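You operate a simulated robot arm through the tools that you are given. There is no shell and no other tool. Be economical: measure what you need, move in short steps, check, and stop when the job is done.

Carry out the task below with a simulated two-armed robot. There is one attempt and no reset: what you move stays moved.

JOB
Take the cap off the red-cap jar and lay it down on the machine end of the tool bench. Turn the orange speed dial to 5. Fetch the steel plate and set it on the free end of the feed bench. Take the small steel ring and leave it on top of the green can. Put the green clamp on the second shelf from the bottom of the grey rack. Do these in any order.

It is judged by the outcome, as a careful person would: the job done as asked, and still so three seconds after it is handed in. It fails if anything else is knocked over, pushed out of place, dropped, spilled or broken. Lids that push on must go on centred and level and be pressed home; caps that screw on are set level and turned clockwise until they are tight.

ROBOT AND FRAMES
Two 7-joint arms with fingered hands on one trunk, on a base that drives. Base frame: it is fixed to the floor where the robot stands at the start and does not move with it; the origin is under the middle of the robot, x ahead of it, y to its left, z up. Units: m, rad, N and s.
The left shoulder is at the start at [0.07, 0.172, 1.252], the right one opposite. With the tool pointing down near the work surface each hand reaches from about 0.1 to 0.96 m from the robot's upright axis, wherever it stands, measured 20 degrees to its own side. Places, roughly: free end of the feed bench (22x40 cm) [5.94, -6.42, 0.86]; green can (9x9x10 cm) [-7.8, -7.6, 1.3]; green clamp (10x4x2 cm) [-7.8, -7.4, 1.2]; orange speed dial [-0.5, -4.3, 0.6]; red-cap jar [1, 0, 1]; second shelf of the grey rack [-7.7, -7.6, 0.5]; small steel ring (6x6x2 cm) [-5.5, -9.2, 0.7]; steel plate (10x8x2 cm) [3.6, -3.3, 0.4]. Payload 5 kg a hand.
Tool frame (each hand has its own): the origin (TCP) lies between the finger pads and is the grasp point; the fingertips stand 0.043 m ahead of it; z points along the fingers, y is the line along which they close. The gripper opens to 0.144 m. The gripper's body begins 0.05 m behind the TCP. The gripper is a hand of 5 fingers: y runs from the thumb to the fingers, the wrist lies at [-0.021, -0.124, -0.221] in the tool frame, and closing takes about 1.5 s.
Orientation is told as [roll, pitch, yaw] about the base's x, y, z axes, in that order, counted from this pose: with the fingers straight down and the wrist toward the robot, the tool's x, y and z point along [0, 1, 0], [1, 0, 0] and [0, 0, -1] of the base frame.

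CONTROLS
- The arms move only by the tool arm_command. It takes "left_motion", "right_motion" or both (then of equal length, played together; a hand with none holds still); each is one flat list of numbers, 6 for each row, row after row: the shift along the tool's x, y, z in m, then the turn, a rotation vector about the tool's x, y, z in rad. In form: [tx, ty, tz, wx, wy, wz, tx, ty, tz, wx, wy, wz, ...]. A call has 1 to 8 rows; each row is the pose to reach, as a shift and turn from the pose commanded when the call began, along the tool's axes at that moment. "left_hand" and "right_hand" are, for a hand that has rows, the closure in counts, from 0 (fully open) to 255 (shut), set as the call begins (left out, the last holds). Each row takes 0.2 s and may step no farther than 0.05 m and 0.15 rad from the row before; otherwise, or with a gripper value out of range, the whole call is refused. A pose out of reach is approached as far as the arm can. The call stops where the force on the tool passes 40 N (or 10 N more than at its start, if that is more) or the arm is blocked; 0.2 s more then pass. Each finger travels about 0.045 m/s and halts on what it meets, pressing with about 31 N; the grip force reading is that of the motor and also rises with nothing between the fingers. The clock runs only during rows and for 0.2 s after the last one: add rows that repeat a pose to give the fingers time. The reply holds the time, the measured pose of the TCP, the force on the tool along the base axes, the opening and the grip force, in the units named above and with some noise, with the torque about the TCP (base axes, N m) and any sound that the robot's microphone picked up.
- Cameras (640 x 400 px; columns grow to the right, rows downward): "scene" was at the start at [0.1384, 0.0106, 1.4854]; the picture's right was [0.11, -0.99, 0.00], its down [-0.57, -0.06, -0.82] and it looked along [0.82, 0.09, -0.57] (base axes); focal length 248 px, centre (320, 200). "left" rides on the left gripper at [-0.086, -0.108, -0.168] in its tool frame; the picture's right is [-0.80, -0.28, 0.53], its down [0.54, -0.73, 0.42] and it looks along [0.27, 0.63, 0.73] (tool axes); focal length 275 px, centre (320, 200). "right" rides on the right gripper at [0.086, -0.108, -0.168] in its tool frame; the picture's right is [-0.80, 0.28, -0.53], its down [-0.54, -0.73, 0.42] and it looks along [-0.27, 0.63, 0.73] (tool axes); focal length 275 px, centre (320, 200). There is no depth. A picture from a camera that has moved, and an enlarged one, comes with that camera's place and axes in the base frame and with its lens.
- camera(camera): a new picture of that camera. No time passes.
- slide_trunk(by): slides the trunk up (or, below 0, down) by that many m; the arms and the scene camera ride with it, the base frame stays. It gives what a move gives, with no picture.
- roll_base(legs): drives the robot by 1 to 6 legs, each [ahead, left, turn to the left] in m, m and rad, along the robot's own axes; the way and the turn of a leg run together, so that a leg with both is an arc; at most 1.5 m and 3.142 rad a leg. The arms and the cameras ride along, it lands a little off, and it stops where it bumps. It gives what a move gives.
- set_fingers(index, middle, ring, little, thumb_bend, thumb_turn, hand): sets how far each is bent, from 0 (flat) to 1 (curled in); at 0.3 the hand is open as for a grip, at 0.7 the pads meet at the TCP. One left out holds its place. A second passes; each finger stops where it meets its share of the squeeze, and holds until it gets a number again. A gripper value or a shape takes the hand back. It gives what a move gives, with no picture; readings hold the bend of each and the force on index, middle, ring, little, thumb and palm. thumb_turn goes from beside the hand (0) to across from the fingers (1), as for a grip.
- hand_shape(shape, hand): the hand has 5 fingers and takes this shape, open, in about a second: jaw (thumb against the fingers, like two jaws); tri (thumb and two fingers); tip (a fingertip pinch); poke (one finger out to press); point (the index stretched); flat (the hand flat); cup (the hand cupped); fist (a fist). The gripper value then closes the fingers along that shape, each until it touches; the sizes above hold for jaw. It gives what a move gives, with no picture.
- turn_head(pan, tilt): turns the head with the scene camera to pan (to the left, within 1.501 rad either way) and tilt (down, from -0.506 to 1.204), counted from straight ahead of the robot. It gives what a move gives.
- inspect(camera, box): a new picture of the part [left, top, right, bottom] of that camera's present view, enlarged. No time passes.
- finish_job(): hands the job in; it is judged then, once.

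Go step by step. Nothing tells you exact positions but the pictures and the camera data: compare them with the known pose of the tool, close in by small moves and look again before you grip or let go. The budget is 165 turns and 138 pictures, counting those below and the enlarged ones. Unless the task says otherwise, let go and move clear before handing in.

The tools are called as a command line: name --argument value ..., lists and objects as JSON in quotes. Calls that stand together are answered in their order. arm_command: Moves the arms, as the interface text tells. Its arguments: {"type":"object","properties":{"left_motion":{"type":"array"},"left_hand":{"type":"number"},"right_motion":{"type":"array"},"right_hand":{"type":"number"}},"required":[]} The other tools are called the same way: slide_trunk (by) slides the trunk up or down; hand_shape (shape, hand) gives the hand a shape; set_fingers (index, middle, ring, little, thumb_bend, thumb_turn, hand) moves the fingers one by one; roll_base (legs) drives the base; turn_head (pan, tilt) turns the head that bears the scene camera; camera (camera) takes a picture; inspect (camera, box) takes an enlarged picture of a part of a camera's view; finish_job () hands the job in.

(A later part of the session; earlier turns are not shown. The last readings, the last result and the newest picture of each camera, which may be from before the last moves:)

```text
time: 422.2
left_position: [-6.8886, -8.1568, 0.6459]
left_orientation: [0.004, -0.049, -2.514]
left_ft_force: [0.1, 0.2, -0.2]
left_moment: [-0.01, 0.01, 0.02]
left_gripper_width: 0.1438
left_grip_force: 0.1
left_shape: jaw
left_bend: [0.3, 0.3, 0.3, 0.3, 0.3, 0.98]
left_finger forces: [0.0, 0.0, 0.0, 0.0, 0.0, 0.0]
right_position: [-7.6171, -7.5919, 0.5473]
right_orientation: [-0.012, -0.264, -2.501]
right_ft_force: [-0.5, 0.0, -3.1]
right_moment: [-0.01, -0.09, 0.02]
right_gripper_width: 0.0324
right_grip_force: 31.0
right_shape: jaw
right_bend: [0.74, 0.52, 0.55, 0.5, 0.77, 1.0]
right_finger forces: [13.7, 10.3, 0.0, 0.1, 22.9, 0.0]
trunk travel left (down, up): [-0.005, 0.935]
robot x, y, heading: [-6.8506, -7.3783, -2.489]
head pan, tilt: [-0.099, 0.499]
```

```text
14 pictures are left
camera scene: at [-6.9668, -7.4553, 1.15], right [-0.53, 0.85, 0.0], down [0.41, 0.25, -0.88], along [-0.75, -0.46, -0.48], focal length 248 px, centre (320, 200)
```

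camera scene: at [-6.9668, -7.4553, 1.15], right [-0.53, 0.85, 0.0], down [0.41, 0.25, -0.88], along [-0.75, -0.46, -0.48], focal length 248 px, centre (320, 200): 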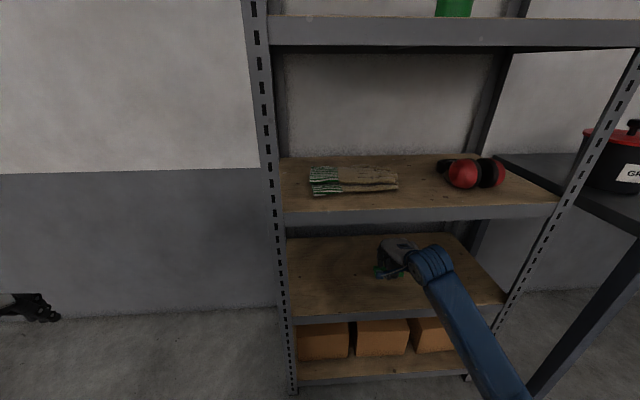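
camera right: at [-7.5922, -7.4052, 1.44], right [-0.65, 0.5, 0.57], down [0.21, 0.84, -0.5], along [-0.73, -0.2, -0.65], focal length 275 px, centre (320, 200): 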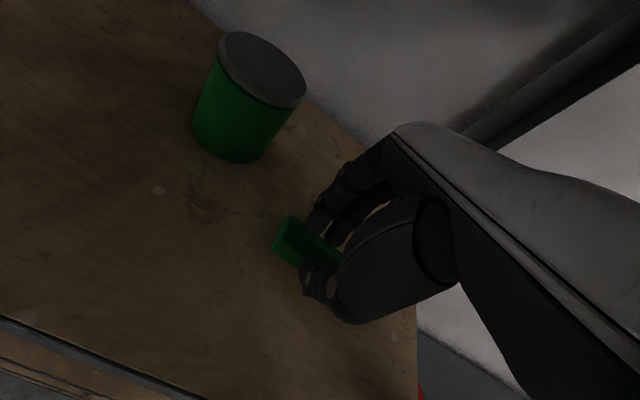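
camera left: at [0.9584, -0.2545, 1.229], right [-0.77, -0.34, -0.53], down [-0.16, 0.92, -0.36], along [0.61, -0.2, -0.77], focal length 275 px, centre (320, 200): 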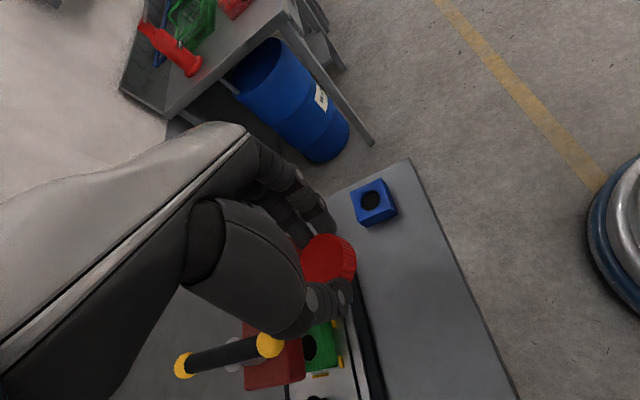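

The clamp is over the second shelf, well inside its front edge. I lower to contact.

arm_command --right_motion '[0, -0.0018, 0.0065, 0, 0, 0, 0, -0.0035, 0.013, 0, 0, 0]'

arm_command --right_motion '[0, -0.0008, 0.003, 0, 0, 0, 0, -0.0016, 0.006, 0, 0, 0]'

```text
time: 422.8
left_position: [-6.8899, -8.1567, 0.6465]
left_orientation: [0.005, -0.047, -2.516]
left_ft_force: [-0.6, -0.3, -0.1]
left_moment: [0.01, -0.02, -0.04]
left_gripper_width: 0.1436
left_grip_force: 0.0
left_shape: jaw
left_bend: [0.3, 0.3, 0.3, 0.3, 0.3, 0.98]
left_finger forces: [0.0, 0.0, 0.0, 0.1, 0.0, 0.0]
right_position: [-7.6191, -7.5913, 0.5338]
right_orientation: [-0.011, -0.266, -2.498]
right_ft_force: [0.5, -0.3, -2.6]
right_moment: [0.04, -0.1, -0.03]
right_gripper_width: 0.0324
right_grip_force: 31.5
right_shape: jaw
right_bend: [0.74, 0.52, 0.55, 0.5, 0.77, 1.0]
right_finger forces: [13.6, 10.4, 0.0, 0.0, 22.8, 0.0]
trunk travel left (down, up): [-0.005, 0.935]
robot x, y, heading: [-6.8509, -7.3764, -2.491]
head pan, tilt: [-0.099, 0.499]
```

```text
time: 423.4
left_position: [-6.8898, -8.1563, 0.6463]
left_orientation: [0.003, -0.047, -2.515]
left_ft_force: [1.2, -0.5, -0.9]
left_moment: [0.02, 0.03, -0.02]
left_gripper_width: 0.1438
left_grip_force: 0.1
left_shape: jaw
left_bend: [0.3, 0.3, 0.3, 0.3, 0.3, 0.98]
left_finger forces: [0.1, 0.0, 0.0, 0.0, 0.0, 0.0]
right_position: [-7.6184, -7.5922, 0.529]
right_orientation: [-0.013, -0.266, -2.5]
right_ft_force: [0.1, -0.2, -2.8]
right_moment: [-0.02, -0.08, 0.03]
right_gripper_width: 0.0326
right_grip_force: 30.8
right_shape: jaw
right_bend: [0.74, 0.52, 0.55, 0.5, 0.77, 1.0]
right_finger forces: [13.7, 10.3, 0.1, 0.0, 22.8, 0.1]
trunk travel left (down, up): [-0.005, 0.935]
robot x, y, heading: [-6.8528, -7.3759, -2.488]
head pan, tilt: [-0.099, 0.499]
```

arm_command --right_motion '[0, -0.001, 0.004, 0, 0, 0]'

arm_command --right_motion '[0, -0.001, 0.004, 0, 0, 0]'

arm_command --right_motion '[0, -0.001, 0.003, 0, 0, 0]'

```text
time: 423.8
left_position: [-6.889, -8.1575, 0.6463]
left_orientation: [0.003, -0.047, -2.515]
left_ft_force: [0.6, 0.0, 0.4]
left_moment: [0.0, 0.0, -0.02]
left_gripper_width: 0.1438
left_grip_force: 0.1
left_shape: jaw
left_bend: [0.3, 0.3, 0.3, 0.3, 0.3, 0.98]
left_finger forces: [0.0, 0.1, 0.0, 0.0, 0.0, 0.0]
right_position: [-7.6183, -7.5913, 0.5265]
right_orientation: [-0.012, -0.267, -2.498]
right_ft_force: [0.6, -0.3, -1.0]
right_moment: [0.04, 0.06, 0.03]
right_gripper_width: 0.0329
right_grip_force: 31.2
right_shape: jaw
right_bend: [0.74, 0.52, 0.55, 0.5, 0.77, 1.0]
right_finger forces: [14.2, 11.5, 0.1, 0.0, 23.3, 0.0]
trunk travel left (down, up): [-0.005, 0.935]
robot x, y, heading: [-6.8458, -7.3791, -2.486]
head pan, tilt: [-0.099, 0.499]
```

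```text
time: 424.2
left_position: [-6.8888, -8.1568, 0.6449]
left_orientation: [0.003, -0.051, -2.515]
left_ft_force: [0.6, 0.5, 0.5]
left_moment: [0.0, 0.01, 0.02]
left_gripper_width: 0.1439
left_grip_force: 0.0
left_shape: jaw
left_bend: [0.3, 0.3, 0.3, 0.3, 0.3, 0.98]
left_finger forces: [0.0, 0.0, 0.0, 0.0, 0.0, 0.1]
right_position: [-7.618, -7.5905, 0.5231]
right_orientation: [-0.015, -0.272, -2.5]
right_ft_force: [2.2, 1.9, 9.0]
right_moment: [-0.14, 0.29, 0.02]
right_gripper_width: 0.0333
right_grip_force: 30.8
right_shape: jaw
right_bend: [0.74, 0.52, 0.55, 0.5, 0.77, 1.0]
right_finger forces: [12.4, 14.2, 0.0, 0.0, 25.1, 0.0]
trunk travel left (down, up): [-0.005, 0.935]
robot x, y, heading: [-6.8484, -7.3731, -2.491]
head pan, tilt: [-0.099, 0.499]
```

```text
time: 424.6
left_position: [-6.8883, -8.1575, 0.6465]
left_orientation: [0.002, -0.05, -2.516]
left_ft_force: [-0.3, -0.2, -0.4]
left_moment: [0.01, 0.0, -0.04]
left_gripper_width: 0.1436
left_grip_force: 0.1
left_shape: jaw
left_bend: [0.3, 0.3, 0.3, 0.3, 0.3, 0.98]
left_finger forces: [0.0, 0.0, 0.0, 0.0, 0.0, 0.0]
right_position: [-7.6183, -7.5902, 0.5227]
right_orientation: [-0.013, -0.272, -2.498]
right_ft_force: [3.9, 5.1, 23.5]
right_moment: [-0.26, 0.77, -0.09]
right_gripper_width: 0.0341
right_grip_force: 30.6
right_shape: jaw
right_bend: [0.74, 0.51, 0.55, 0.5, 0.77, 1.0]
right_finger forces: [14.6, 21.7, 0.0, 0.0, 27.4, 0.0]
trunk travel left (down, up): [-0.005, 0.935]
robot x, y, heading: [-6.851, -7.3782, -2.486]
head pan, tilt: [-0.099, 0.499]
```

Contact made. I open, raise 3 cm and back out.

arm_command --right_motion '[0, 0.001, -0.003, 0, 0, 0, 0, 0.001, -0.003, 0, 0, 0, 0, 0.001, -0.003, 0, 0, 0, 0, 0.001, -0.003, 0, 0, 0]' --right_hand 60

arm_command --right_motion '[0, 0.004, -0.015, 0, 0, 0, 0, 0.008, -0.03, 0, 0, 0]'

roll_base --legs '[[-0.5, 0, 0]]'

slide_trunk --by 0.4

camera --camera "scene"

```text
time: 425.6
left_position: [-6.8878, -8.1577, 0.6468]
left_orientation: [0.006, -0.051, -2.514]
left_ft_force: [0.1, -0.1, -0.2]
left_moment: [-0.03, -0.03, 0.01]
left_gripper_width: 0.1436
left_grip_force: 0.1
left_shape: jaw
left_bend: [0.3, 0.3, 0.3, 0.3, 0.3, 0.98]
left_finger forces: [0.0, 0.0, 0.1, 0.1, 0.0, 0.1]
right_position: [-7.6164, -7.5918, 0.5255]
right_orientation: [-0.014, -0.272, -2.5]
right_ft_force: [-7.3, -5.1, 38.0]
right_moment: [0.08, -0.62, 0.01]
right_gripper_width: 0.09
right_grip_force: 0.1
right_shape: jaw
right_bend: [0.26, 0.35, 0.33, 0.34, 0.71, 1.0]
right_finger forces: [0.1, 0.1, 0.0, 0.0, 38.5, 0.1]
trunk travel left (down, up): [-0.005, 0.935]
robot x, y, heading: [-6.8498, -7.3804, -2.482]
head pan, tilt: [-0.099, 0.499]
```

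```text
time: 426.2
left_position: [-6.8886, -8.1578, 0.6442]
left_orientation: [0.005, -0.048, -2.515]
left_ft_force: [0.3, -0.7, 0.3]
left_moment: [0.02, 0.0, 0.0]
left_gripper_width: 0.144
left_grip_force: 0.1
left_shape: jaw
left_bend: [0.3, 0.3, 0.3, 0.3, 0.3, 0.98]
left_finger forces: [0.0, 0.0, 0.0, 0.0, 0.0, 0.0]
right_position: [-7.6171, -7.5911, 0.5493]
right_orientation: [-0.014, -0.26, -2.5]
right_ft_force: [0.3, -0.4, 0.4]
right_moment: [0.03, 0.01, -0.04]
right_gripper_width: 0.1099
right_grip_force: 0.0
right_shape: jaw
right_bend: [0.26, 0.35, 0.33, 0.34, 0.55, 0.99]
right_finger forces: [0.0, 0.1, 0.0, 0.0, 0.0, 0.0]
trunk travel left (down, up): [-0.005, 0.935]
robot x, y, heading: [-6.8477, -7.3744, -2.49]
head pan, tilt: [-0.099, 0.499]
```

```text
time: 429.2
left_position: [-6.498, -7.8557, 0.6468]
left_orientation: [0.005, -0.046, -2.524]
left_ft_force: [0.8, 0.3, 0.8]
left_moment: [-0.03, 0.05, 0.01]
left_gripper_width: 0.1441
left_grip_force: 0.2
left_shape: jaw
left_bend: [0.3, 0.3, 0.3, 0.3, 0.3, 0.98]
left_finger forces: [0.0, 0.0, 0.0, 0.0, 0.1, 0.0]
right_position: [-7.2233, -7.283, 0.552]
right_orientation: [-0.012, -0.267, -2.506]
right_ft_force: [0.6, 0.3, -0.5]
right_moment: [0.0, 0.0, -0.01]
right_gripper_width: 0.1097
right_grip_force: 0.1
right_shape: jaw
right_bend: [0.26, 0.35, 0.33, 0.34, 0.55, 0.99]
right_finger forces: [0.1, 0.0, 0.0, 0.0, 0.0, 0.0]
trunk travel left (down, up): [-0.005, 0.935]
robot x, y, heading: [-6.4493, -7.0783, -2.493]
head pan, tilt: [-0.099, 0.499]
```

```text
time: 433.0
left_position: [-6.4971, -7.8557, 1.046]
left_orientation: [0.004, -0.046, -2.521]
left_ft_force: [0.1, -0.7, 0.5]
left_moment: [0.01, 0.0, -0.01]
left_gripper_width: 0.1439
left_grip_force: 0.1
left_shape: jaw
left_bend: [0.3, 0.3, 0.3, 0.3, 0.3, 0.98]
left_finger forces: [0.0, 0.0, 0.2, 0.1, 0.1, 0.1]
right_position: [-7.2218, -7.2838, 0.9511]
right_orientation: [-0.012, -0.265, -2.506]
right_ft_force: [0.1, 0.8, 0.0]
right_moment: [0.02, -0.01, 0.0]
right_gripper_width: 0.1097
right_grip_force: 0.2
right_shape: jaw
right_bend: [0.26, 0.35, 0.33, 0.34, 0.55, 0.99]
right_finger forces: [0.1, 0.0, 0.0, 0.1, 0.0, 0.1]
trunk travel left (down, up): [-0.405, 0.535]
robot x, y, heading: [-6.4472, -7.0775, -2.498]
head pan, tilt: [-0.099, 0.499]
```

```text
13 pictures are left
camera scene: at [-6.5694, -7.1522, 1.5501], right [-0.52, 0.85, 0.0], down [0.41, 0.25, -0.88], along [-0.75, -0.46, -0.48], focal length 248 px, centre (320, 200)
```

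scene: 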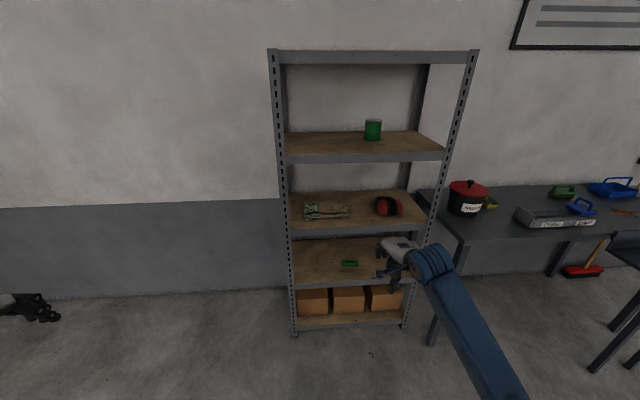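

The clamp rests on the second shelf. Now the ring: I sidestep to the open spot right of the small basket in front of the press and look at the ring.

roll_base --legs '[[-0.05, 0.75, 0], [0, 0.8, 0]]'

turn_head --pan 0.6 --tilt 0.75

camera --camera "scene"

```text
time: 440.8
left_position: [-5.5241, -9.0344, 1.0443]
left_orientation: [-0.001, -0.043, -2.521]
left_ft_force: [-1.9, 11.6, -0.7]
left_moment: [-0.55, -0.13, -0.22]
left_gripper_width: 0.1439
left_grip_force: 0.1
left_shape: jaw
left_bend: [0.3, 0.3, 0.3, 0.3, 0.3, 0.98]
left_finger forces: [0.0, 0.1, 0.0, 11.4, 0.0, 0.0]
right_position: [-6.2546, -8.4781, 0.9521]
right_orientation: [-0.012, -0.266, -2.492]
right_ft_force: [0.3, -0.3, -0.8]
right_moment: [0.01, 0.06, -0.01]
right_gripper_width: 0.1098
right_grip_force: 0.2
right_shape: jaw
right_bend: [0.26, 0.35, 0.33, 0.34, 0.55, 0.99]
right_finger forces: [0.0, 0.1, 0.1, 0.0, 0.0, 0.0]
trunk travel left (down, up): [-0.405, 0.535]
robot x, y, heading: [-5.4858, -8.2586, -2.48]
head pan, tilt: [-0.099, 0.499]
stopped in leg 2: the force on the tool passed its limit at 45 N (the readings are from after the stop); the commanded pose is now the measured one
```

```text
time: 441.9
left_position: [-5.5239, -9.0343, 1.0453]
left_orientation: [0.001, -0.042, -2.519]
left_ft_force: [-2.9, 14.7, -4.3]
left_moment: [-0.5, -0.15, -0.18]
left_gripper_width: 0.144
left_grip_force: 0.0
left_shape: jaw
left_bend: [0.3, 0.3, 0.3, 0.3, 0.3, 0.98]
left_finger forces: [0.1, 0.1, 0.0, 15.8, 0.1, 0.1]
right_position: [-6.2551, -8.4788, 0.9521]
right_orientation: [-0.011, -0.268, -2.493]
right_ft_force: [-0.5, 0.1, -0.6]
right_moment: [0.0, -0.01, -0.01]
right_gripper_width: 0.11
right_grip_force: 0.1
right_shape: jaw
right_bend: [0.26, 0.35, 0.33, 0.34, 0.55, 0.99]
right_finger forces: [0.1, 0.0, 0.0, 0.0, 0.0, 0.0]
trunk travel left (down, up): [-0.405, 0.535]
robot x, y, heading: [-5.4869, -8.2625, -2.483]
head pan, tilt: [0.6, 0.75]
```

```text
12 pictures are left
camera scene: at [-5.5524, -8.368, 1.5283], right [-0.95, 0.31, 0.0], down [0.21, 0.65, -0.73], along [-0.22, -0.7, -0.68], focal length 248 px, centre (320, 200)
```

scene: 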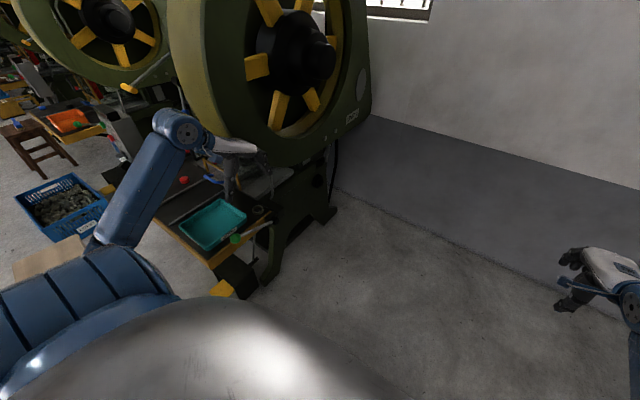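

My left hand brushed the press guard, so I pull straight back to the right, then zoom in on the ring beside the teal tray.

roll_base --legs '[[0, -0.25, 0]]'

inspect --camera "scene" --box '[150, 140, 300, 260]'

```text
time: 443.7
left_position: [-5.6773, -8.8388, 1.0439]
left_orientation: [0.0, -0.041, -2.519]
left_ft_force: [0.9, 0.9, 0.8]
left_moment: [-0.01, -0.02, 0.02]
left_gripper_width: 0.1437
left_grip_force: 0.1
left_shape: jaw
left_bend: [0.3, 0.3, 0.3, 0.3, 0.3, 0.98]
left_finger forces: [0.0, 0.0, 0.0, 0.0, 0.0, 0.1]
right_position: [-6.4071, -8.2838, 0.9523]
right_orientation: [-0.012, -0.267, -2.493]
right_ft_force: [-0.2, -0.2, -0.4]
right_moment: [-0.01, 0.0, 0.02]
right_gripper_width: 0.1099
right_grip_force: 0.0
right_shape: jaw
right_bend: [0.26, 0.35, 0.33, 0.34, 0.55, 0.99]
right_finger forces: [0.0, 0.0, 0.0, 0.0, 0.1, 0.0]
trunk travel left (down, up): [-0.405, 0.535]
robot x, y, heading: [-5.639, -8.0649, -2.482]
head pan, tilt: [0.6, 0.75]
```

```text
3.33 times, centred on (225, 200) of scene
camera zoom: at [-5.7046, -8.173, 1.5282], right [-0.95, 0.31, 0.0], down [0.21, 0.65, -0.73], along [-0.22, -0.7, -0.68], focal length 827 px, centre (637, 200)
```

zoom: 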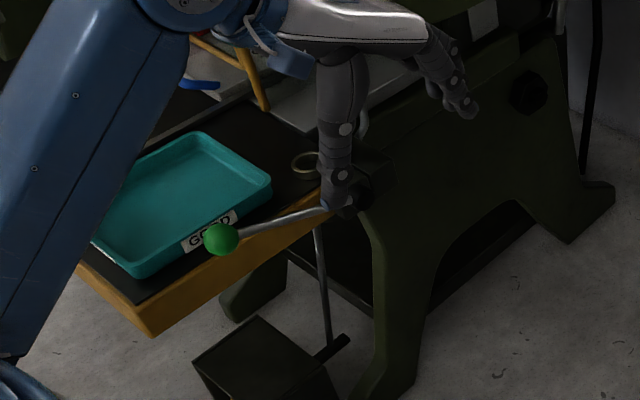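

The ring sits between the tray's back and the frame, under the flywheel at about [−5.516, −9.25]; its right side is open. I turn to face it from the press's right side, so I can come in below the flywheel with the tilted right hand.

roll_base --legs '[[0, 0, 1.55]]'

slide_trunk --by -0.12

turn_head --pan -0.15 --tilt 0.65

camera --camera "scene"

```text
time: 447.8
left_position: [-4.8674, -8.1268, 1.0449]
left_orientation: [-0.002, -0.041, -0.982]
left_ft_force: [0.2, 0.1, 0.0]
left_moment: [0.0, 0.0, 0.0]
left_gripper_width: 0.1439
left_grip_force: 0.0
left_shape: jaw
left_bend: [0.3, 0.3, 0.3, 0.3, 0.3, 0.98]
left_finger forces: [0.1, 0.1, 0.0, 0.1, 0.1, 0.1]
right_position: [-5.446, -8.8389, 0.9522]
right_orientation: [-0.012, -0.268, -0.954]
right_ft_force: [-0.5, -0.3, 0.4]
right_moment: [-0.01, -0.01, 0.0]
right_gripper_width: 0.11
right_grip_force: 0.1
right_shape: jaw
right_bend: [0.26, 0.35, 0.33, 0.34, 0.55, 0.99]
right_finger forces: [0.1, 0.0, 0.1, 0.0, 0.1, 0.1]
trunk travel left (down, up): [-0.405, 0.535]
robot x, y, heading: [-5.6395, -8.0631, -0.943]
head pan, tilt: [0.6, 0.75]
```

```text
time: 449.3
left_position: [-4.8661, -8.1269, 0.9245]
left_orientation: [0.001, -0.042, -0.983]
left_ft_force: [-0.4, -0.6, 0.9]
left_moment: [-0.02, -0.01, 0.0]
left_gripper_width: 0.144
left_grip_force: 0.0
left_shape: jaw
left_bend: [0.3, 0.3, 0.3, 0.3, 0.3, 0.98]
left_finger forces: [0.0, 0.0, 0.0, 0.0, 0.0, 0.1]
right_position: [-5.4458, -8.8378, 0.8325]
right_orientation: [-0.014, -0.267, -0.954]
right_ft_force: [0.6, -1.3, 0.4]
right_moment: [-0.04, 0.01, 0.03]
right_gripper_width: 0.1097
right_grip_force: 0.1
right_shape: jaw
right_bend: [0.26, 0.35, 0.33, 0.34, 0.55, 0.99]
right_finger forces: [0.0, 0.0, 0.1, 0.0, 0.1, 0.0]
trunk travel left (down, up): [-0.285, 0.655]
robot x, y, heading: [-5.6408, -8.0662, -0.948]
head pan, tilt: [0.6, 0.75]
```

```text
time: 450.4
left_position: [-4.8668, -8.1269, 0.9243]
left_orientation: [-0.002, -0.042, -0.981]
left_ft_force: [-0.2, 0.4, 0.3]
left_moment: [-0.05, -0.02, 0.01]
left_gripper_width: 0.144
left_grip_force: 0.0
left_shape: jaw
left_bend: [0.3, 0.3, 0.3, 0.3, 0.3, 0.98]
left_finger forces: [0.1, 0.0, 0.0, 0.0, 0.0, 0.0]
right_position: [-5.4468, -8.8381, 0.8321]
right_orientation: [-0.013, -0.267, -0.954]
right_ft_force: [-0.7, -0.2, 0.2]
right_moment: [-0.02, 0.03, 0.0]
right_gripper_width: 0.1099
right_grip_force: 0.0
right_shape: jaw
right_bend: [0.26, 0.35, 0.33, 0.34, 0.55, 0.99]
right_finger forces: [0.0, 0.0, 0.0, 0.0, 0.0, 0.1]
trunk travel left (down, up): [-0.285, 0.655]
robot x, y, heading: [-5.6395, -8.0641, -0.944]
head pan, tilt: [-0.15, 0.649]
```

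```text
10 pictures are left
camera scene: at [-5.5702, -8.181, 1.4168], right [-0.89, -0.46, 0.0], down [-0.28, 0.54, -0.8], along [0.37, -0.71, -0.6], focal length 248 px, centre (320, 200)
```

scene: 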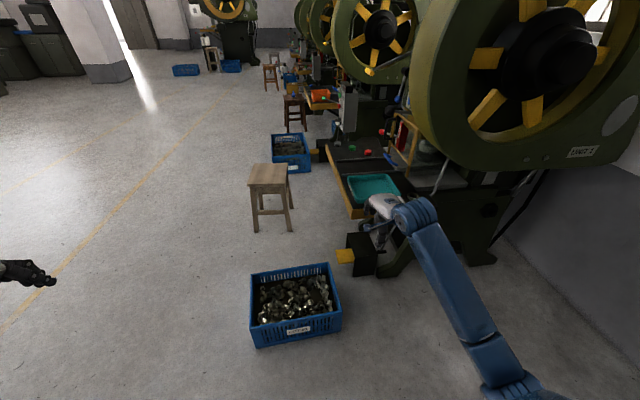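

Good view: the ring is just ahead of the right hand, beside the flywheel. I move right 30 cm, then ahead 17 cm, and check with the hand camera.

roll_base --legs '[[0, -0.298, 0], [0.17, 0, 0]]'

camera --camera "right"

```text
time: 453.5
left_position: [-5.0102, -8.4431, 0.9227]
left_orientation: [0.0, -0.04, -0.983]
left_ft_force: [-0.5, -0.5, -0.6]
left_moment: [0.03, 0.01, -0.03]
left_gripper_width: 0.1442
left_grip_force: 0.1
left_shape: jaw
left_bend: [0.3, 0.3, 0.3, 0.3, 0.3, 0.98]
left_finger forces: [0.0, 0.1, 0.1, 0.0, 0.0, 0.0]
right_position: [-5.5921, -9.156, 0.8318]
right_orientation: [-0.012, -0.265, -0.958]
right_ft_force: [-0.4, -0.1, 0.0]
right_moment: [0.0, 0.01, -0.02]
right_gripper_width: 0.1099
right_grip_force: 0.1
right_shape: jaw
right_bend: [0.26, 0.35, 0.33, 0.34, 0.55, 0.99]
right_finger forces: [0.0, 0.1, 0.0, 0.1, 0.0, 0.0]
trunk travel left (down, up): [-0.285, 0.655]
robot x, y, heading: [-5.7826, -8.3804, -0.946]
head pan, tilt: [-0.15, 0.649]
```

```text
9 pictures are left
camera right: at [-5.6053, -8.9828, 0.9623], right [-0.57, -0.56, 0.6], down [-0.79, 0.17, -0.59], along [0.23, -0.81, -0.54], focal length 275 px, centre (320, 200)
```

right: 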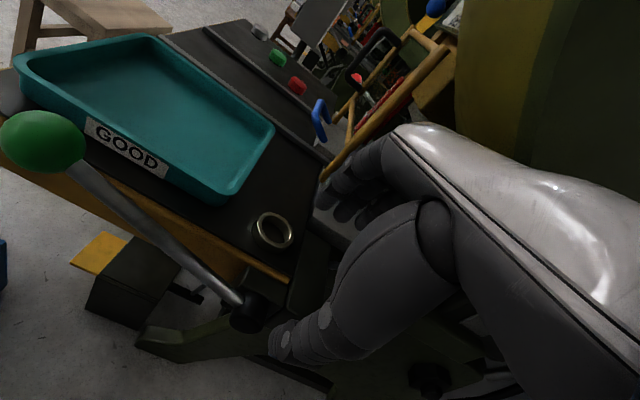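

The ring is clear at about [−5.512, −9.255, 0.695]. I flatten the tilt to 0.2, lower to just above it, and roll in the last 12 cm.

arm_command --right_motion '[0, -0.005, 0.019, 0.03, 0, 0, 0, -0.0105, 0.0386, 0.065, 0, 0]'

roll_base --legs '[[0.116, 0.0075, 0]]'

camera --camera "right"

```text
time: 454.1
left_position: [-5.011, -8.4437, 0.9244]
left_orientation: [0.0, -0.041, -0.984]
left_ft_force: [-0.5, 0.0, -0.1]
left_moment: [0.02, -0.03, 0.01]
left_gripper_width: 0.1439
left_grip_force: 0.1
left_shape: jaw
left_bend: [0.3, 0.3, 0.3, 0.3, 0.3, 0.98]
left_finger forces: [0.1, 0.0, 0.0, 0.0, 0.0, 0.0]
right_position: [-5.5926, -9.1555, 0.7905]
right_orientation: [-0.012, -0.201, -0.959]
right_ft_force: [-0.7, -0.8, -0.7]
right_moment: [0.04, 0.01, 0.01]
right_gripper_width: 0.1101
right_grip_force: 0.1
right_shape: jaw
right_bend: [0.26, 0.35, 0.33, 0.34, 0.55, 0.99]
right_finger forces: [0.0, 0.1, 0.0, 0.0, 0.0, 0.0]
trunk travel left (down, up): [-0.285, 0.655]
robot x, y, heading: [-5.7836, -8.3787, -0.944]
head pan, tilt: [-0.15, 0.649]
```

```text
time: 455.4
left_position: [-4.9359, -8.534, 0.9245]
left_orientation: [-0.002, -0.04, -0.983]
left_ft_force: [0.2, -0.5, -0.8]
left_moment: [0.06, 0.06, -0.03]
left_gripper_width: 0.1442
left_grip_force: 0.1
left_shape: jaw
left_bend: [0.3, 0.3, 0.3, 0.3, 0.3, 0.98]
left_finger forces: [0.0, 0.0, 0.0, 0.0, 0.0, 0.1]
right_position: [-5.5166, -9.2467, 0.7909]
right_orientation: [-0.012, -0.2, -0.957]
right_ft_force: [0.8, -0.1, -1.3]
right_moment: [0.04, 0.0, -0.01]
right_gripper_width: 0.1101
right_grip_force: 0.1
right_shape: jaw
right_bend: [0.26, 0.35, 0.33, 0.34, 0.54, 0.99]
right_finger forces: [0.0, 0.0, 0.0, 0.0, 0.1, 0.0]
trunk travel left (down, up): [-0.285, 0.655]
robot x, y, heading: [-5.7087, -8.4724, -0.944]
head pan, tilt: [-0.15, 0.649]
```

```text
8 pictures are left
camera right: at [-5.5258, -9.0816, 0.9309], right [-0.55, -0.59, 0.59], down [-0.81, 0.2, -0.55], along [0.21, -0.78, -0.59], focal length 275 px, centre (320, 200)
```

right: 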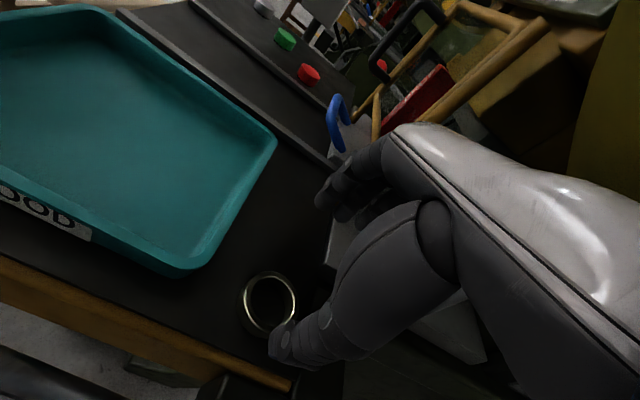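

The ring is about 3 cm nearer than the grip centre. I shift back and left, narrow the opening, and lower around it.

arm_command --right_motion '[0.006, -0.0294, -0.006, 0, 0, 0, 0.006, -0.0294, -0.006, 0, 0, 0, 0.006, -0.0294, -0.006, 0, 0, 0, 0.006, -0.0294, -0.006, 0, 0, 0]' --right_hand 108

arm_command --right_motion '[0, -0.003, 0.015, 0, 0, 0, 0, -0.006, 0.029, 0, 0, 0]'

camera --camera "right"

```text
time: 456.4
left_position: [-4.9363, -8.5336, 0.9243]
left_orientation: [-0.001, -0.041, -0.982]
left_ft_force: [0.8, 0.7, -0.5]
left_moment: [0.02, 0.0, -0.02]
left_gripper_width: 0.1436
left_grip_force: 0.1
left_shape: jaw
left_bend: [0.3, 0.3, 0.3, 0.3, 0.3, 0.98]
left_finger forces: [0.0, 0.0, 0.0, 0.1, 0.0, 0.1]
right_position: [-5.5305, -9.2165, 0.7917]
right_orientation: [-0.011, -0.201, -0.956]
right_ft_force: [0.2, 0.3, -0.4]
right_moment: [0.01, -0.01, 0.01]
right_gripper_width: 0.0834
right_grip_force: 0.0
right_shape: jaw
right_bend: [0.74, 0.42, 0.39, 0.41, 0.66, 1.0]
right_finger forces: [0.1, 0.1, 0.1, 0.0, 0.1, 0.0]
trunk travel left (down, up): [-0.285, 0.655]
robot x, y, heading: [-5.7116, -8.4704, -0.948]
head pan, tilt: [-0.15, 0.649]
```

```text
time: 457.0
left_position: [-4.936, -8.5296, 0.9262]
left_orientation: [-0.003, -0.046, -0.982]
left_ft_force: [0.6, 1.1, -0.4]
left_moment: [-0.07, 0.0, -0.01]
left_gripper_width: 0.1438
left_grip_force: 0.0
left_shape: jaw
left_bend: [0.3, 0.3, 0.3, 0.3, 0.3, 0.98]
left_finger forces: [0.0, 0.0, 0.0, 0.0, 0.0, 0.0]
right_position: [-5.5299, -9.2147, 0.7701]
right_orientation: [-0.013, -0.212, -0.955]
right_ft_force: [-2.7, 5.2, 34.5]
right_moment: [1.72, 1.05, 0.05]
right_gripper_width: 0.0821
right_grip_force: 0.0
right_shape: jaw
right_bend: [0.74, 0.42, 0.39, 0.41, 0.69, 1.0]
right_finger forces: [0.0, 0.0, 0.0, 0.0, 35.1, 0.0]
trunk travel left (down, up): [-0.285, 0.655]
robot x, y, heading: [-5.7106, -8.4703, -0.951]
head pan, tilt: [-0.15, 0.649]
```

```text
7 pictures are left
camera right: at [-5.5397, -9.0496, 0.9087], right [-0.55, -0.59, 0.59], down [-0.81, 0.19, -0.56], along [0.21, -0.79, -0.58], focal length 275 px, centre (320, 200)
```

right: 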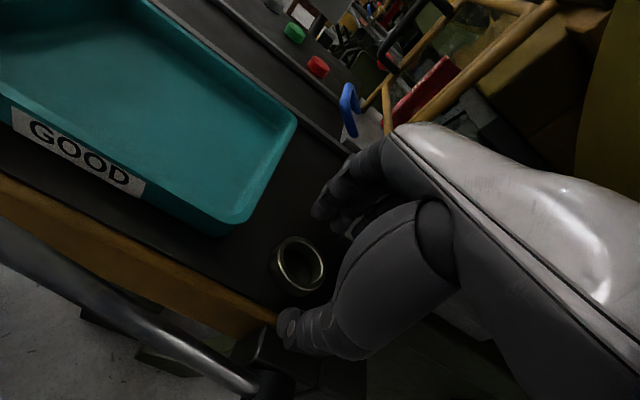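

The bench edge is actually at z≈0.72, putting the ring centre at about [−5.524, −9.207]. I raise, shift 12 mm back and 9 mm left, flatten the tilt to 0.1, narrow to about 65 mm and lower again.

arm_command --right_motion '[0, 0.003, -0.014, 0, 0, 0, 0.009, -0.009, -0.0165, 0.055, 0, 0, 0.009, -0.009, -0.0165, 0.11, 0, 0, 0.009, -0.009, -0.0165, 0.11, 0, 0]' --right_hand 142

camera --camera "right"

```text
time: 458.0
left_position: [-4.9362, -8.5334, 0.9243]
left_orientation: [0.0, -0.042, -0.983]
left_ft_force: [0.1, 1.1, -0.1]
left_moment: [-0.02, -0.05, -0.03]
left_gripper_width: 0.144
left_grip_force: 0.0
left_shape: jaw
left_bend: [0.3, 0.3, 0.3, 0.3, 0.3, 0.98]
left_finger forces: [0.1, 0.0, 0.0, 0.1, 0.1, 0.1]
right_position: [-5.531, -9.2024, 0.7753]
right_orientation: [-0.013, -0.089, -0.957]
right_ft_force: [-0.7, -0.2, -1.2]
right_moment: [0.03, 0.0, -0.04]
right_gripper_width: 0.0642
right_grip_force: 0.0
right_shape: jaw
right_bend: [0.74, 0.47, 0.44, 0.42, 0.72, 1.0]
right_finger forces: [0.0, 0.0, 0.1, 0.0, 0.1, 0.0]
trunk travel left (down, up): [-0.285, 0.655]
robot x, y, heading: [-5.7057, -8.4717, -0.944]
head pan, tilt: [-0.15, 0.649]
```

```text
6 pictures are left
camera right: at [-5.5296, -9.0511, 0.9307], right [-0.51, -0.64, 0.57], down [-0.84, 0.25, -0.48], along [0.17, -0.72, -0.67], focal length 275 px, centre (320, 200)
```

right: 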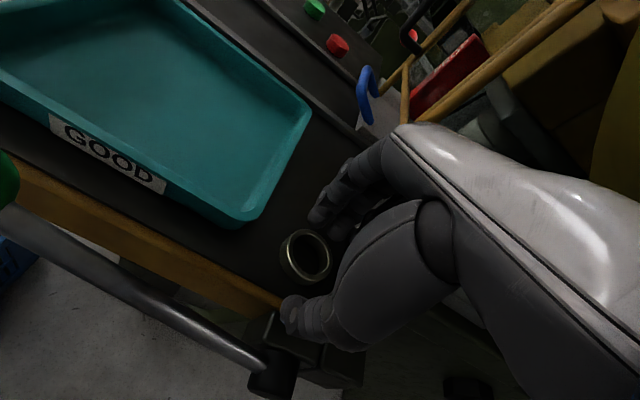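

Thumb and fingers now bracket the ring neatly. I lower 6 mm and close.

arm_command --right_motion '[0, 0, 0.006, 0, 0, 0]'

arm_command --right_motion '[0, 0, 0, 0, 0, 0, 0, 0, 0, 0, 0, 0, 0, 0, 0, 0, 0, 0, 0, 0, 0, 0, 0, 0]' --right_hand 255

arm_command --right_motion '[0, 0, -0.01, 0, 0, 0, 0, 0, -0.02, 0, 0, 0]'

camera --camera "right"

```text
time: 458.4
left_position: [-4.9359, -8.5335, 0.9238]
left_orientation: [0.0, -0.042, -0.982]
left_ft_force: [0.7, 0.8, 0.6]
left_moment: [0.01, -0.01, -0.01]
left_gripper_width: 0.1441
left_grip_force: 0.1
left_shape: jaw
left_bend: [0.3, 0.3, 0.3, 0.3, 0.3, 0.98]
left_finger forces: [0.1, 0.0, 0.0, 0.0, 0.0, 0.0]
right_position: [-5.5306, -9.2036, 0.7694]
right_orientation: [-0.01, -0.09, -0.958]
right_ft_force: [-0.1, -0.3, 0.1]
right_moment: [-0.04, -0.05, 0.0]
right_gripper_width: 0.0642
right_grip_force: 0.2
right_shape: jaw
right_bend: [0.74, 0.47, 0.44, 0.42, 0.72, 1.0]
right_finger forces: [1.1, 0.1, 0.1, 0.0, 0.0, 0.0]
trunk travel left (down, up): [-0.285, 0.655]
robot x, y, heading: [-5.7094, -8.4708, -0.946]
head pan, tilt: [-0.15, 0.649]
```

```text
time: 459.4
left_position: [-4.935, -8.5327, 0.9242]
left_orientation: [0.0, -0.042, -0.982]
left_ft_force: [-0.1, 0.3, -0.3]
left_moment: [-0.01, -0.02, -0.01]
left_gripper_width: 0.1441
left_grip_force: 0.1
left_shape: jaw
left_bend: [0.3, 0.3, 0.3, 0.3, 0.3, 0.98]
left_finger forces: [0.0, 0.1, 0.0, 0.0, 0.0, 0.0]
right_position: [-5.5302, -9.2028, 0.7709]
right_orientation: [-0.012, -0.094, -0.958]
right_ft_force: [-0.1, 1.7, 5.6]
right_moment: [-0.13, -0.13, 0.03]
right_gripper_width: 0.0442
right_grip_force: 31.4
right_shape: jaw
right_bend: [0.74, 0.52, 0.53, 0.49, 0.76, 1.0]
right_finger forces: [11.8, 9.3, 0.1, 0.0, 23.9, 0.0]
trunk travel left (down, up): [-0.285, 0.655]
robot x, y, heading: [-5.7094, -8.4682, -0.945]
head pan, tilt: [-0.15, 0.649]
```

```text
time: 460.0
left_position: [-4.9367, -8.5339, 0.9238]
left_orientation: [-0.001, -0.042, -0.983]
left_ft_force: [0.5, 0.2, 0.7]
left_moment: [-0.01, 0.04, 0.01]
left_gripper_width: 0.1437
left_grip_force: 0.0
left_shape: jaw
left_bend: [0.3, 0.3, 0.3, 0.3, 0.3, 0.98]
left_finger forces: [0.0, 0.1, 0.0, 0.1, 0.1, 0.0]
right_position: [-5.5312, -9.2014, 0.7892]
right_orientation: [-0.012, -0.091, -0.958]
right_ft_force: [0.2, 0.3, -0.5]
right_moment: [0.0, 0.0, 0.02]
right_gripper_width: 0.0423
right_grip_force: 31.3
right_shape: jaw
right_bend: [0.74, 0.52, 0.53, 0.49, 0.78, 1.0]
right_finger forces: [14.4, 12.5, 0.0, 0.1, 21.4, 0.1]
trunk travel left (down, up): [-0.285, 0.655]
robot x, y, heading: [-5.7077, -8.4683, -0.945]
head pan, tilt: [-0.15, 0.649]
```

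```text
5 pictures are left
camera right: at [-5.5297, -9.0499, 0.9439], right [-0.51, -0.65, 0.57], down [-0.84, 0.25, -0.48], along [0.17, -0.72, -0.67], focal length 275 px, centre (320, 200)
```

right: 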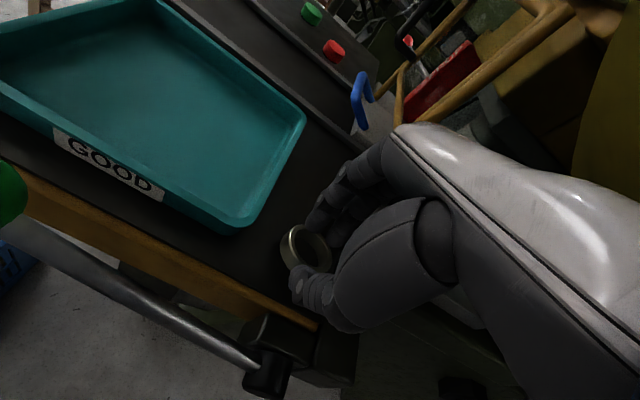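

The ring is held. I back straight out, raise the trunk, tilt the hand to about 0.5, turn back to the rack heading and sidestep in front of the can.

roll_base --legs '[[-0.4, 0, 0]]'

slide_trunk --by 0.4

slide_trunk --by 0.215

roll_base --legs '[[0, 0, -1.553], [-0.04, -0.64, 0], [0, -0.63, 0]]'

arm_command --right_motion '[0, 0, 0, -0.1, 0, 0, 0, 0, 0, -0.2, 0, 0, 0, 0, 0, -0.3, 0, 0, 0, 0, 0, -0.41, 0, 0, 0, 0, 0, -0.41, 0, 0]'

```text
time: 462.4
left_position: [-5.1685, -8.2083, 0.9244]
left_orientation: [0.001, -0.042, -0.978]
left_ft_force: [0.2, 0.7, -0.2]
left_moment: [-0.02, 0.0, -0.02]
left_gripper_width: 0.1436
left_grip_force: 0.0
left_shape: jaw
left_bend: [0.3, 0.3, 0.3, 0.3, 0.3, 0.98]
left_finger forces: [0.0, 0.0, 0.0, 0.0, 0.0, 0.0]
right_position: [-5.7609, -8.8778, 0.7902]
right_orientation: [-0.012, -0.093, -0.953]
right_ft_force: [-0.6, 0.2, -0.6]
right_moment: [-0.01, 0.02, 0.0]
right_gripper_width: 0.0418
right_grip_force: 30.8
right_shape: jaw
right_bend: [0.74, 0.52, 0.53, 0.49, 0.78, 1.0]
right_finger forces: [14.4, 12.6, 0.1, 0.0, 21.4, 0.0]
trunk travel left (down, up): [-0.285, 0.655]
robot x, y, heading: [-5.9453, -8.1444, -0.934]
head pan, tilt: [-0.15, 0.649]
```

```text
time: 466.3
left_position: [-5.1687, -8.2084, 1.3237]
left_orientation: [0.0, -0.041, -0.977]
left_ft_force: [0.2, -0.7, 0.1]
left_moment: [0.02, 0.01, 0.01]
left_gripper_width: 0.1438
left_grip_force: 0.0
left_shape: jaw
left_bend: [0.3, 0.3, 0.3, 0.3, 0.3, 0.98]
left_finger forces: [0.0, 0.1, 0.0, 0.0, 0.0, 0.0]
right_position: [-5.7595, -8.8792, 1.1881]
right_orientation: [-0.012, -0.092, -0.953]
right_ft_force: [0.6, -0.1, -1.2]
right_moment: [-0.01, -0.01, 0.0]
right_gripper_width: 0.0419
right_grip_force: 31.0
right_shape: jaw
right_bend: [0.74, 0.52, 0.53, 0.49, 0.78, 1.0]
right_finger forces: [14.4, 12.5, 0.1, 0.1, 21.3, 0.1]
trunk travel left (down, up): [-0.685, 0.255]
robot x, y, heading: [-5.9442, -8.1501, -0.937]
head pan, tilt: [-0.15, 0.649]
```

```text
time: 468.6
left_position: [-5.168, -8.2086, 1.539]
left_orientation: [0.001, -0.041, -0.978]
left_ft_force: [-0.3, 0.0, 0.4]
left_moment: [0.0, 0.0, -0.01]
left_gripper_width: 0.144
left_grip_force: 0.1
left_shape: jaw
left_bend: [0.3, 0.3, 0.3, 0.3, 0.3, 0.98]
left_finger forces: [0.1, 0.1, 0.1, 0.0, 0.0, 0.0]
right_position: [-5.761, -8.8781, 1.4025]
right_orientation: [-0.012, -0.09, -0.952]
right_ft_force: [-0.4, 0.0, -1.5]
right_moment: [-0.02, -0.01, -0.01]
right_gripper_width: 0.0417
right_grip_force: 31.0
right_shape: jaw
right_bend: [0.74, 0.52, 0.53, 0.49, 0.78, 1.0]
right_finger forces: [14.5, 12.6, 0.1, 0.0, 21.5, 0.0]
trunk travel left (down, up): [-0.9, 0.04]
robot x, y, heading: [-5.9459, -8.1508, -0.944]
head pan, tilt: [-0.15, 0.649]
```

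```text
time: 479.0
left_position: [-6.7222, -7.8942, 1.5368]
left_orientation: [-0.005, -0.041, -2.532]
left_ft_force: [0.9, -1.7, -0.2]
left_moment: [0.06, 0.02, -0.01]
left_gripper_width: 0.1439
left_grip_force: 0.1
left_shape: jaw
left_bend: [0.3, 0.3, 0.3, 0.3, 0.3, 0.98]
left_finger forces: [0.0, 0.0, 0.1, 0.0, 0.0, 0.0]
right_position: [-7.4037, -7.3161, 1.4028]
right_orientation: [-0.014, -0.094, -2.508]
right_ft_force: [-0.2, 0.2, 0.3]
right_moment: [0.07, 0.01, -0.01]
right_gripper_width: 0.0416
right_grip_force: 30.9
right_shape: jaw
right_bend: [0.74, 0.52, 0.53, 0.49, 0.78, 1.0]
right_finger forces: [14.3, 13.1, 0.1, 0.1, 21.0, 0.1]
trunk travel left (down, up): [-0.9, 0.04]
robot x, y, heading: [-6.6808, -7.1229, -2.494]
head pan, tilt: [-0.15, 0.649]
```

```text
time: 480.2
left_position: [-6.724, -7.892, 1.5388]
left_orientation: [0.001, -0.041, -2.531]
left_ft_force: [-0.8, 0.2, 0.6]
left_moment: [-0.02, -0.01, 0.01]
left_gripper_width: 0.1438
left_grip_force: 0.2
left_shape: jaw
left_bend: [0.3, 0.3, 0.3, 0.3, 0.3, 0.98]
left_finger forces: [0.0, 0.0, 0.1, 0.0, 0.0, 0.0]
right_position: [-7.4067, -7.3121, 1.4041]
right_orientation: [-0.015, -0.502, -2.503]
right_ft_force: [0.1, 0.2, -0.6]
right_moment: [-0.02, -0.04, -0.02]
right_gripper_width: 0.0416
right_grip_force: 31.0
right_shape: jaw
right_bend: [0.74, 0.52, 0.53, 0.49, 0.78, 1.0]
right_finger forces: [14.1, 12.9, 0.0, 0.0, 21.2, 0.0]
trunk travel left (down, up): [-0.9, 0.04]
robot x, y, heading: [-6.6791, -7.1193, -2.495]
head pan, tilt: [-0.15, 0.649]
```

Measured TCP puts me 39 cm short of the can and on its line. I roll in 27 cm and check with a picture.

roll_base --legs '[[0.27, -0.012, 0]]'

turn_head --pan -0.3 --tilt 0.6

camera --camera "right"

```text
time: 482.2
left_position: [-6.9435, -8.0443, 1.5419]
left_orientation: [0.0, -0.047, -2.531]
left_ft_force: [1.2, 1.1, 1.0]
left_moment: [-0.07, 0.09, -0.02]
left_gripper_width: 0.144
left_grip_force: 0.2
left_shape: jaw
left_bend: [0.3, 0.3, 0.3, 0.3, 0.3, 0.98]
left_finger forces: [0.0, 0.1, 0.0, 0.0, 0.1, 0.0]
right_position: [-7.6244, -7.4639, 1.4071]
right_orientation: [-0.014, -0.507, -2.5]
right_ft_force: [0.4, 0.1, -0.6]
right_moment: [-0.01, 0.04, -0.01]
right_gripper_width: 0.0418
right_grip_force: 31.0
right_shape: jaw
right_bend: [0.74, 0.52, 0.53, 0.49, 0.78, 1.0]
right_finger forces: [14.0, 12.8, 0.0, 0.0, 21.2, 0.1]
trunk travel left (down, up): [-0.9, 0.04]
robot x, y, heading: [-6.9031, -7.2752, -2.493]
head pan, tilt: [-0.15, 0.649]
```

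```text
time: 482.9
left_position: [-6.9459, -8.0444, 1.5405]
left_orientation: [-0.001, -0.045, -2.532]
left_ft_force: [0.0, 0.2, 0.3]
left_moment: [-0.02, 0.03, 0.06]
left_gripper_width: 0.1441
left_grip_force: 0.0
left_shape: jaw
left_bend: [0.3, 0.3, 0.3, 0.3, 0.3, 0.98]
left_finger forces: [0.0, 0.1, 0.0, 0.1, 0.0, 0.0]
right_position: [-7.6267, -7.4664, 1.4051]
right_orientation: [-0.014, -0.501, -2.5]
right_ft_force: [0.7, 0.5, -1.1]
right_moment: [0.01, 0.0, -0.01]
right_gripper_width: 0.0421
right_grip_force: 30.8
right_shape: jaw
right_bend: [0.74, 0.52, 0.53, 0.49, 0.78, 1.0]
right_finger forces: [14.2, 12.8, 0.0, 0.0, 21.2, 0.1]
trunk travel left (down, up): [-0.9, 0.04]
robot x, y, heading: [-6.902, -7.2715, -2.495]
head pan, tilt: [-0.3, 0.6]
```

```text
4 pictures are left
camera right: at [-7.4335, -7.4316, 1.4976], right [-0.46, 0.64, 0.61], down [0.02, 0.7, -0.71], along [-0.89, -0.32, -0.34], focal length 275 px, centre (320, 200)
```

right: 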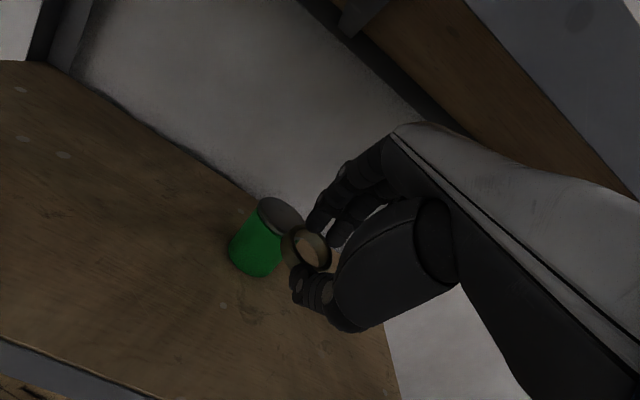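

Ring and can line up; the ring must go about 12 cm further, staying 3 cm above the can. I roll in, then lower.

roll_base --legs '[[0.12, 0.004, 0]]'

inspect --camera "right" --box '[180, 140, 420, 340]'

```text
time: 484.1
left_position: [-7.0426, -8.119, 1.5406]
left_orientation: [0.003, -0.044, -2.534]
left_ft_force: [0.5, 0.1, 0.6]
left_moment: [0.01, 0.03, 0.02]
left_gripper_width: 0.1438
left_grip_force: 0.1
left_shape: jaw
left_bend: [0.3, 0.3, 0.3, 0.3, 0.3, 0.98]
left_finger forces: [0.0, 0.1, 0.0, 0.0, 0.1, 0.0]
right_position: [-7.722, -7.5383, 1.4042]
right_orientation: [-0.013, -0.502, -2.502]
right_ft_force: [-0.6, 0.3, -0.6]
right_moment: [0.04, -0.01, 0.03]
right_gripper_width: 0.0416
right_grip_force: 31.1
right_shape: jaw
right_bend: [0.74, 0.52, 0.53, 0.49, 0.78, 1.0]
right_finger forces: [13.8, 12.5, 0.0, 0.0, 21.3, 0.0]
trunk travel left (down, up): [-0.9, 0.04]
robot x, y, heading: [-6.9943, -7.3511, -2.499]
head pan, tilt: [-0.3, 0.6]
```

```text
2.00 times, centred on (300, 240) of right
camera zoom: at [-7.528, -7.5047, 1.4969], right [-0.46, 0.64, 0.61], down [0.02, 0.7, -0.71], along [-0.89, -0.31, -0.34], focal length 551 px, centre (360, 120)
```

zoom: 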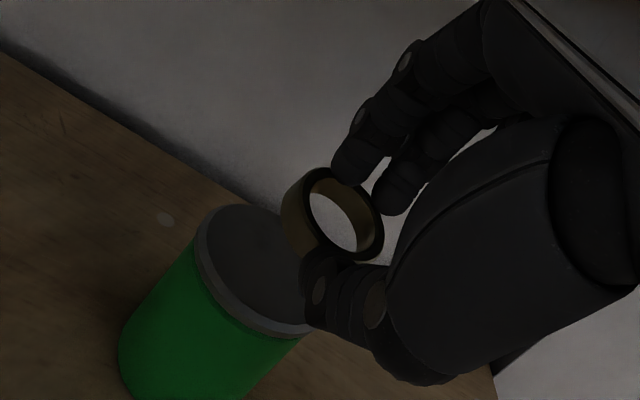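

Ring is centred over the can (about 9 mm toward the front, as planned). I lower carefully.

arm_command --right_motion '[0, -0.004, 0.0075, 0, 0, 0, 0, -0.008, 0.015, 0, 0, 0, 0, -0.0115, 0.021, 0, 0, 0]'

arm_command --right_motion '[0, -0.0015, 0.003, 0, 0, 0]'

arm_command --right_motion '[0, -0.0015, 0.003, 0, 0, 0]'

```text
time: 484.9
left_position: [-7.0425, -8.1204, 1.5394]
left_orientation: [0.001, -0.042, -2.533]
left_ft_force: [0.6, 0.2, 0.7]
left_moment: [-0.02, 0.02, -0.03]
left_gripper_width: 0.1439
left_grip_force: 0.1
left_shape: jaw
left_bend: [0.3, 0.3, 0.3, 0.3, 0.3, 0.98]
left_finger forces: [0.1, 0.0, 0.1, 0.1, 0.0, 0.0]
right_position: [-7.7223, -7.5398, 1.3784]
right_orientation: [-0.015, -0.5, -2.501]
right_ft_force: [0.7, -0.5, -0.6]
right_moment: [-0.02, -0.02, -0.02]
right_gripper_width: 0.0419
right_grip_force: 31.2
right_shape: jaw
right_bend: [0.74, 0.52, 0.53, 0.49, 0.78, 1.0]
right_finger forces: [13.8, 12.5, 0.0, 0.0, 21.2, 0.0]
trunk travel left (down, up): [-0.9, 0.04]
robot x, y, heading: [-6.9948, -7.3468, -2.496]
head pan, tilt: [-0.3, 0.6]
```

```text
time: 485.3
left_position: [-7.0438, -8.1225, 1.5383]
left_orientation: [0.0, -0.042, -2.534]
left_ft_force: [0.2, 0.1, -0.4]
left_moment: [-0.01, -0.03, -0.03]
left_gripper_width: 0.1439
left_grip_force: 0.0
left_shape: jaw
left_bend: [0.3, 0.3, 0.3, 0.3, 0.3, 0.98]
left_finger forces: [0.0, 0.1, 0.0, 0.0, 0.1, 0.0]
right_position: [-7.7223, -7.5408, 1.374]
right_orientation: [-0.014, -0.5, -2.502]
right_ft_force: [-0.4, -0.5, -1.0]
right_moment: [0.07, -0.02, -0.01]
right_gripper_width: 0.0418
right_grip_force: 31.0
right_shape: jaw
right_bend: [0.74, 0.52, 0.53, 0.49, 0.78, 1.0]
right_finger forces: [13.9, 12.5, 0.0, 0.1, 21.2, 0.1]
trunk travel left (down, up): [-0.9, 0.04]
robot x, y, heading: [-6.9962, -7.3496, -2.493]
head pan, tilt: [-0.3, 0.6]
```

```text
time: 485.7
left_position: [-7.0437, -8.1226, 1.5387]
left_orientation: [0.0, -0.043, -2.534]
left_ft_force: [-0.1, -0.2, 0.7]
left_moment: [-0.02, -0.01, 0.0]
left_gripper_width: 0.1437
left_grip_force: 0.0
left_shape: jaw
left_bend: [0.3, 0.3, 0.3, 0.3, 0.3, 0.98]
left_finger forces: [0.0, 0.1, 0.0, 0.0, 0.0, 0.0]
right_position: [-7.7228, -7.5389, 1.3722]
right_orientation: [-0.013, -0.502, -2.503]
right_ft_force: [1.0, -0.3, -0.9]
right_moment: [0.02, 0.02, 0.0]
right_gripper_width: 0.0419
right_grip_force: 30.8
right_shape: jaw
right_bend: [0.74, 0.52, 0.53, 0.49, 0.78, 1.0]
right_finger forces: [13.7, 12.5, 0.0, 0.1, 21.1, 0.1]
trunk travel left (down, up): [-0.9, 0.04]
robot x, y, heading: [-6.9955, -7.3448, -2.495]
head pan, tilt: [-0.3, 0.6]
```

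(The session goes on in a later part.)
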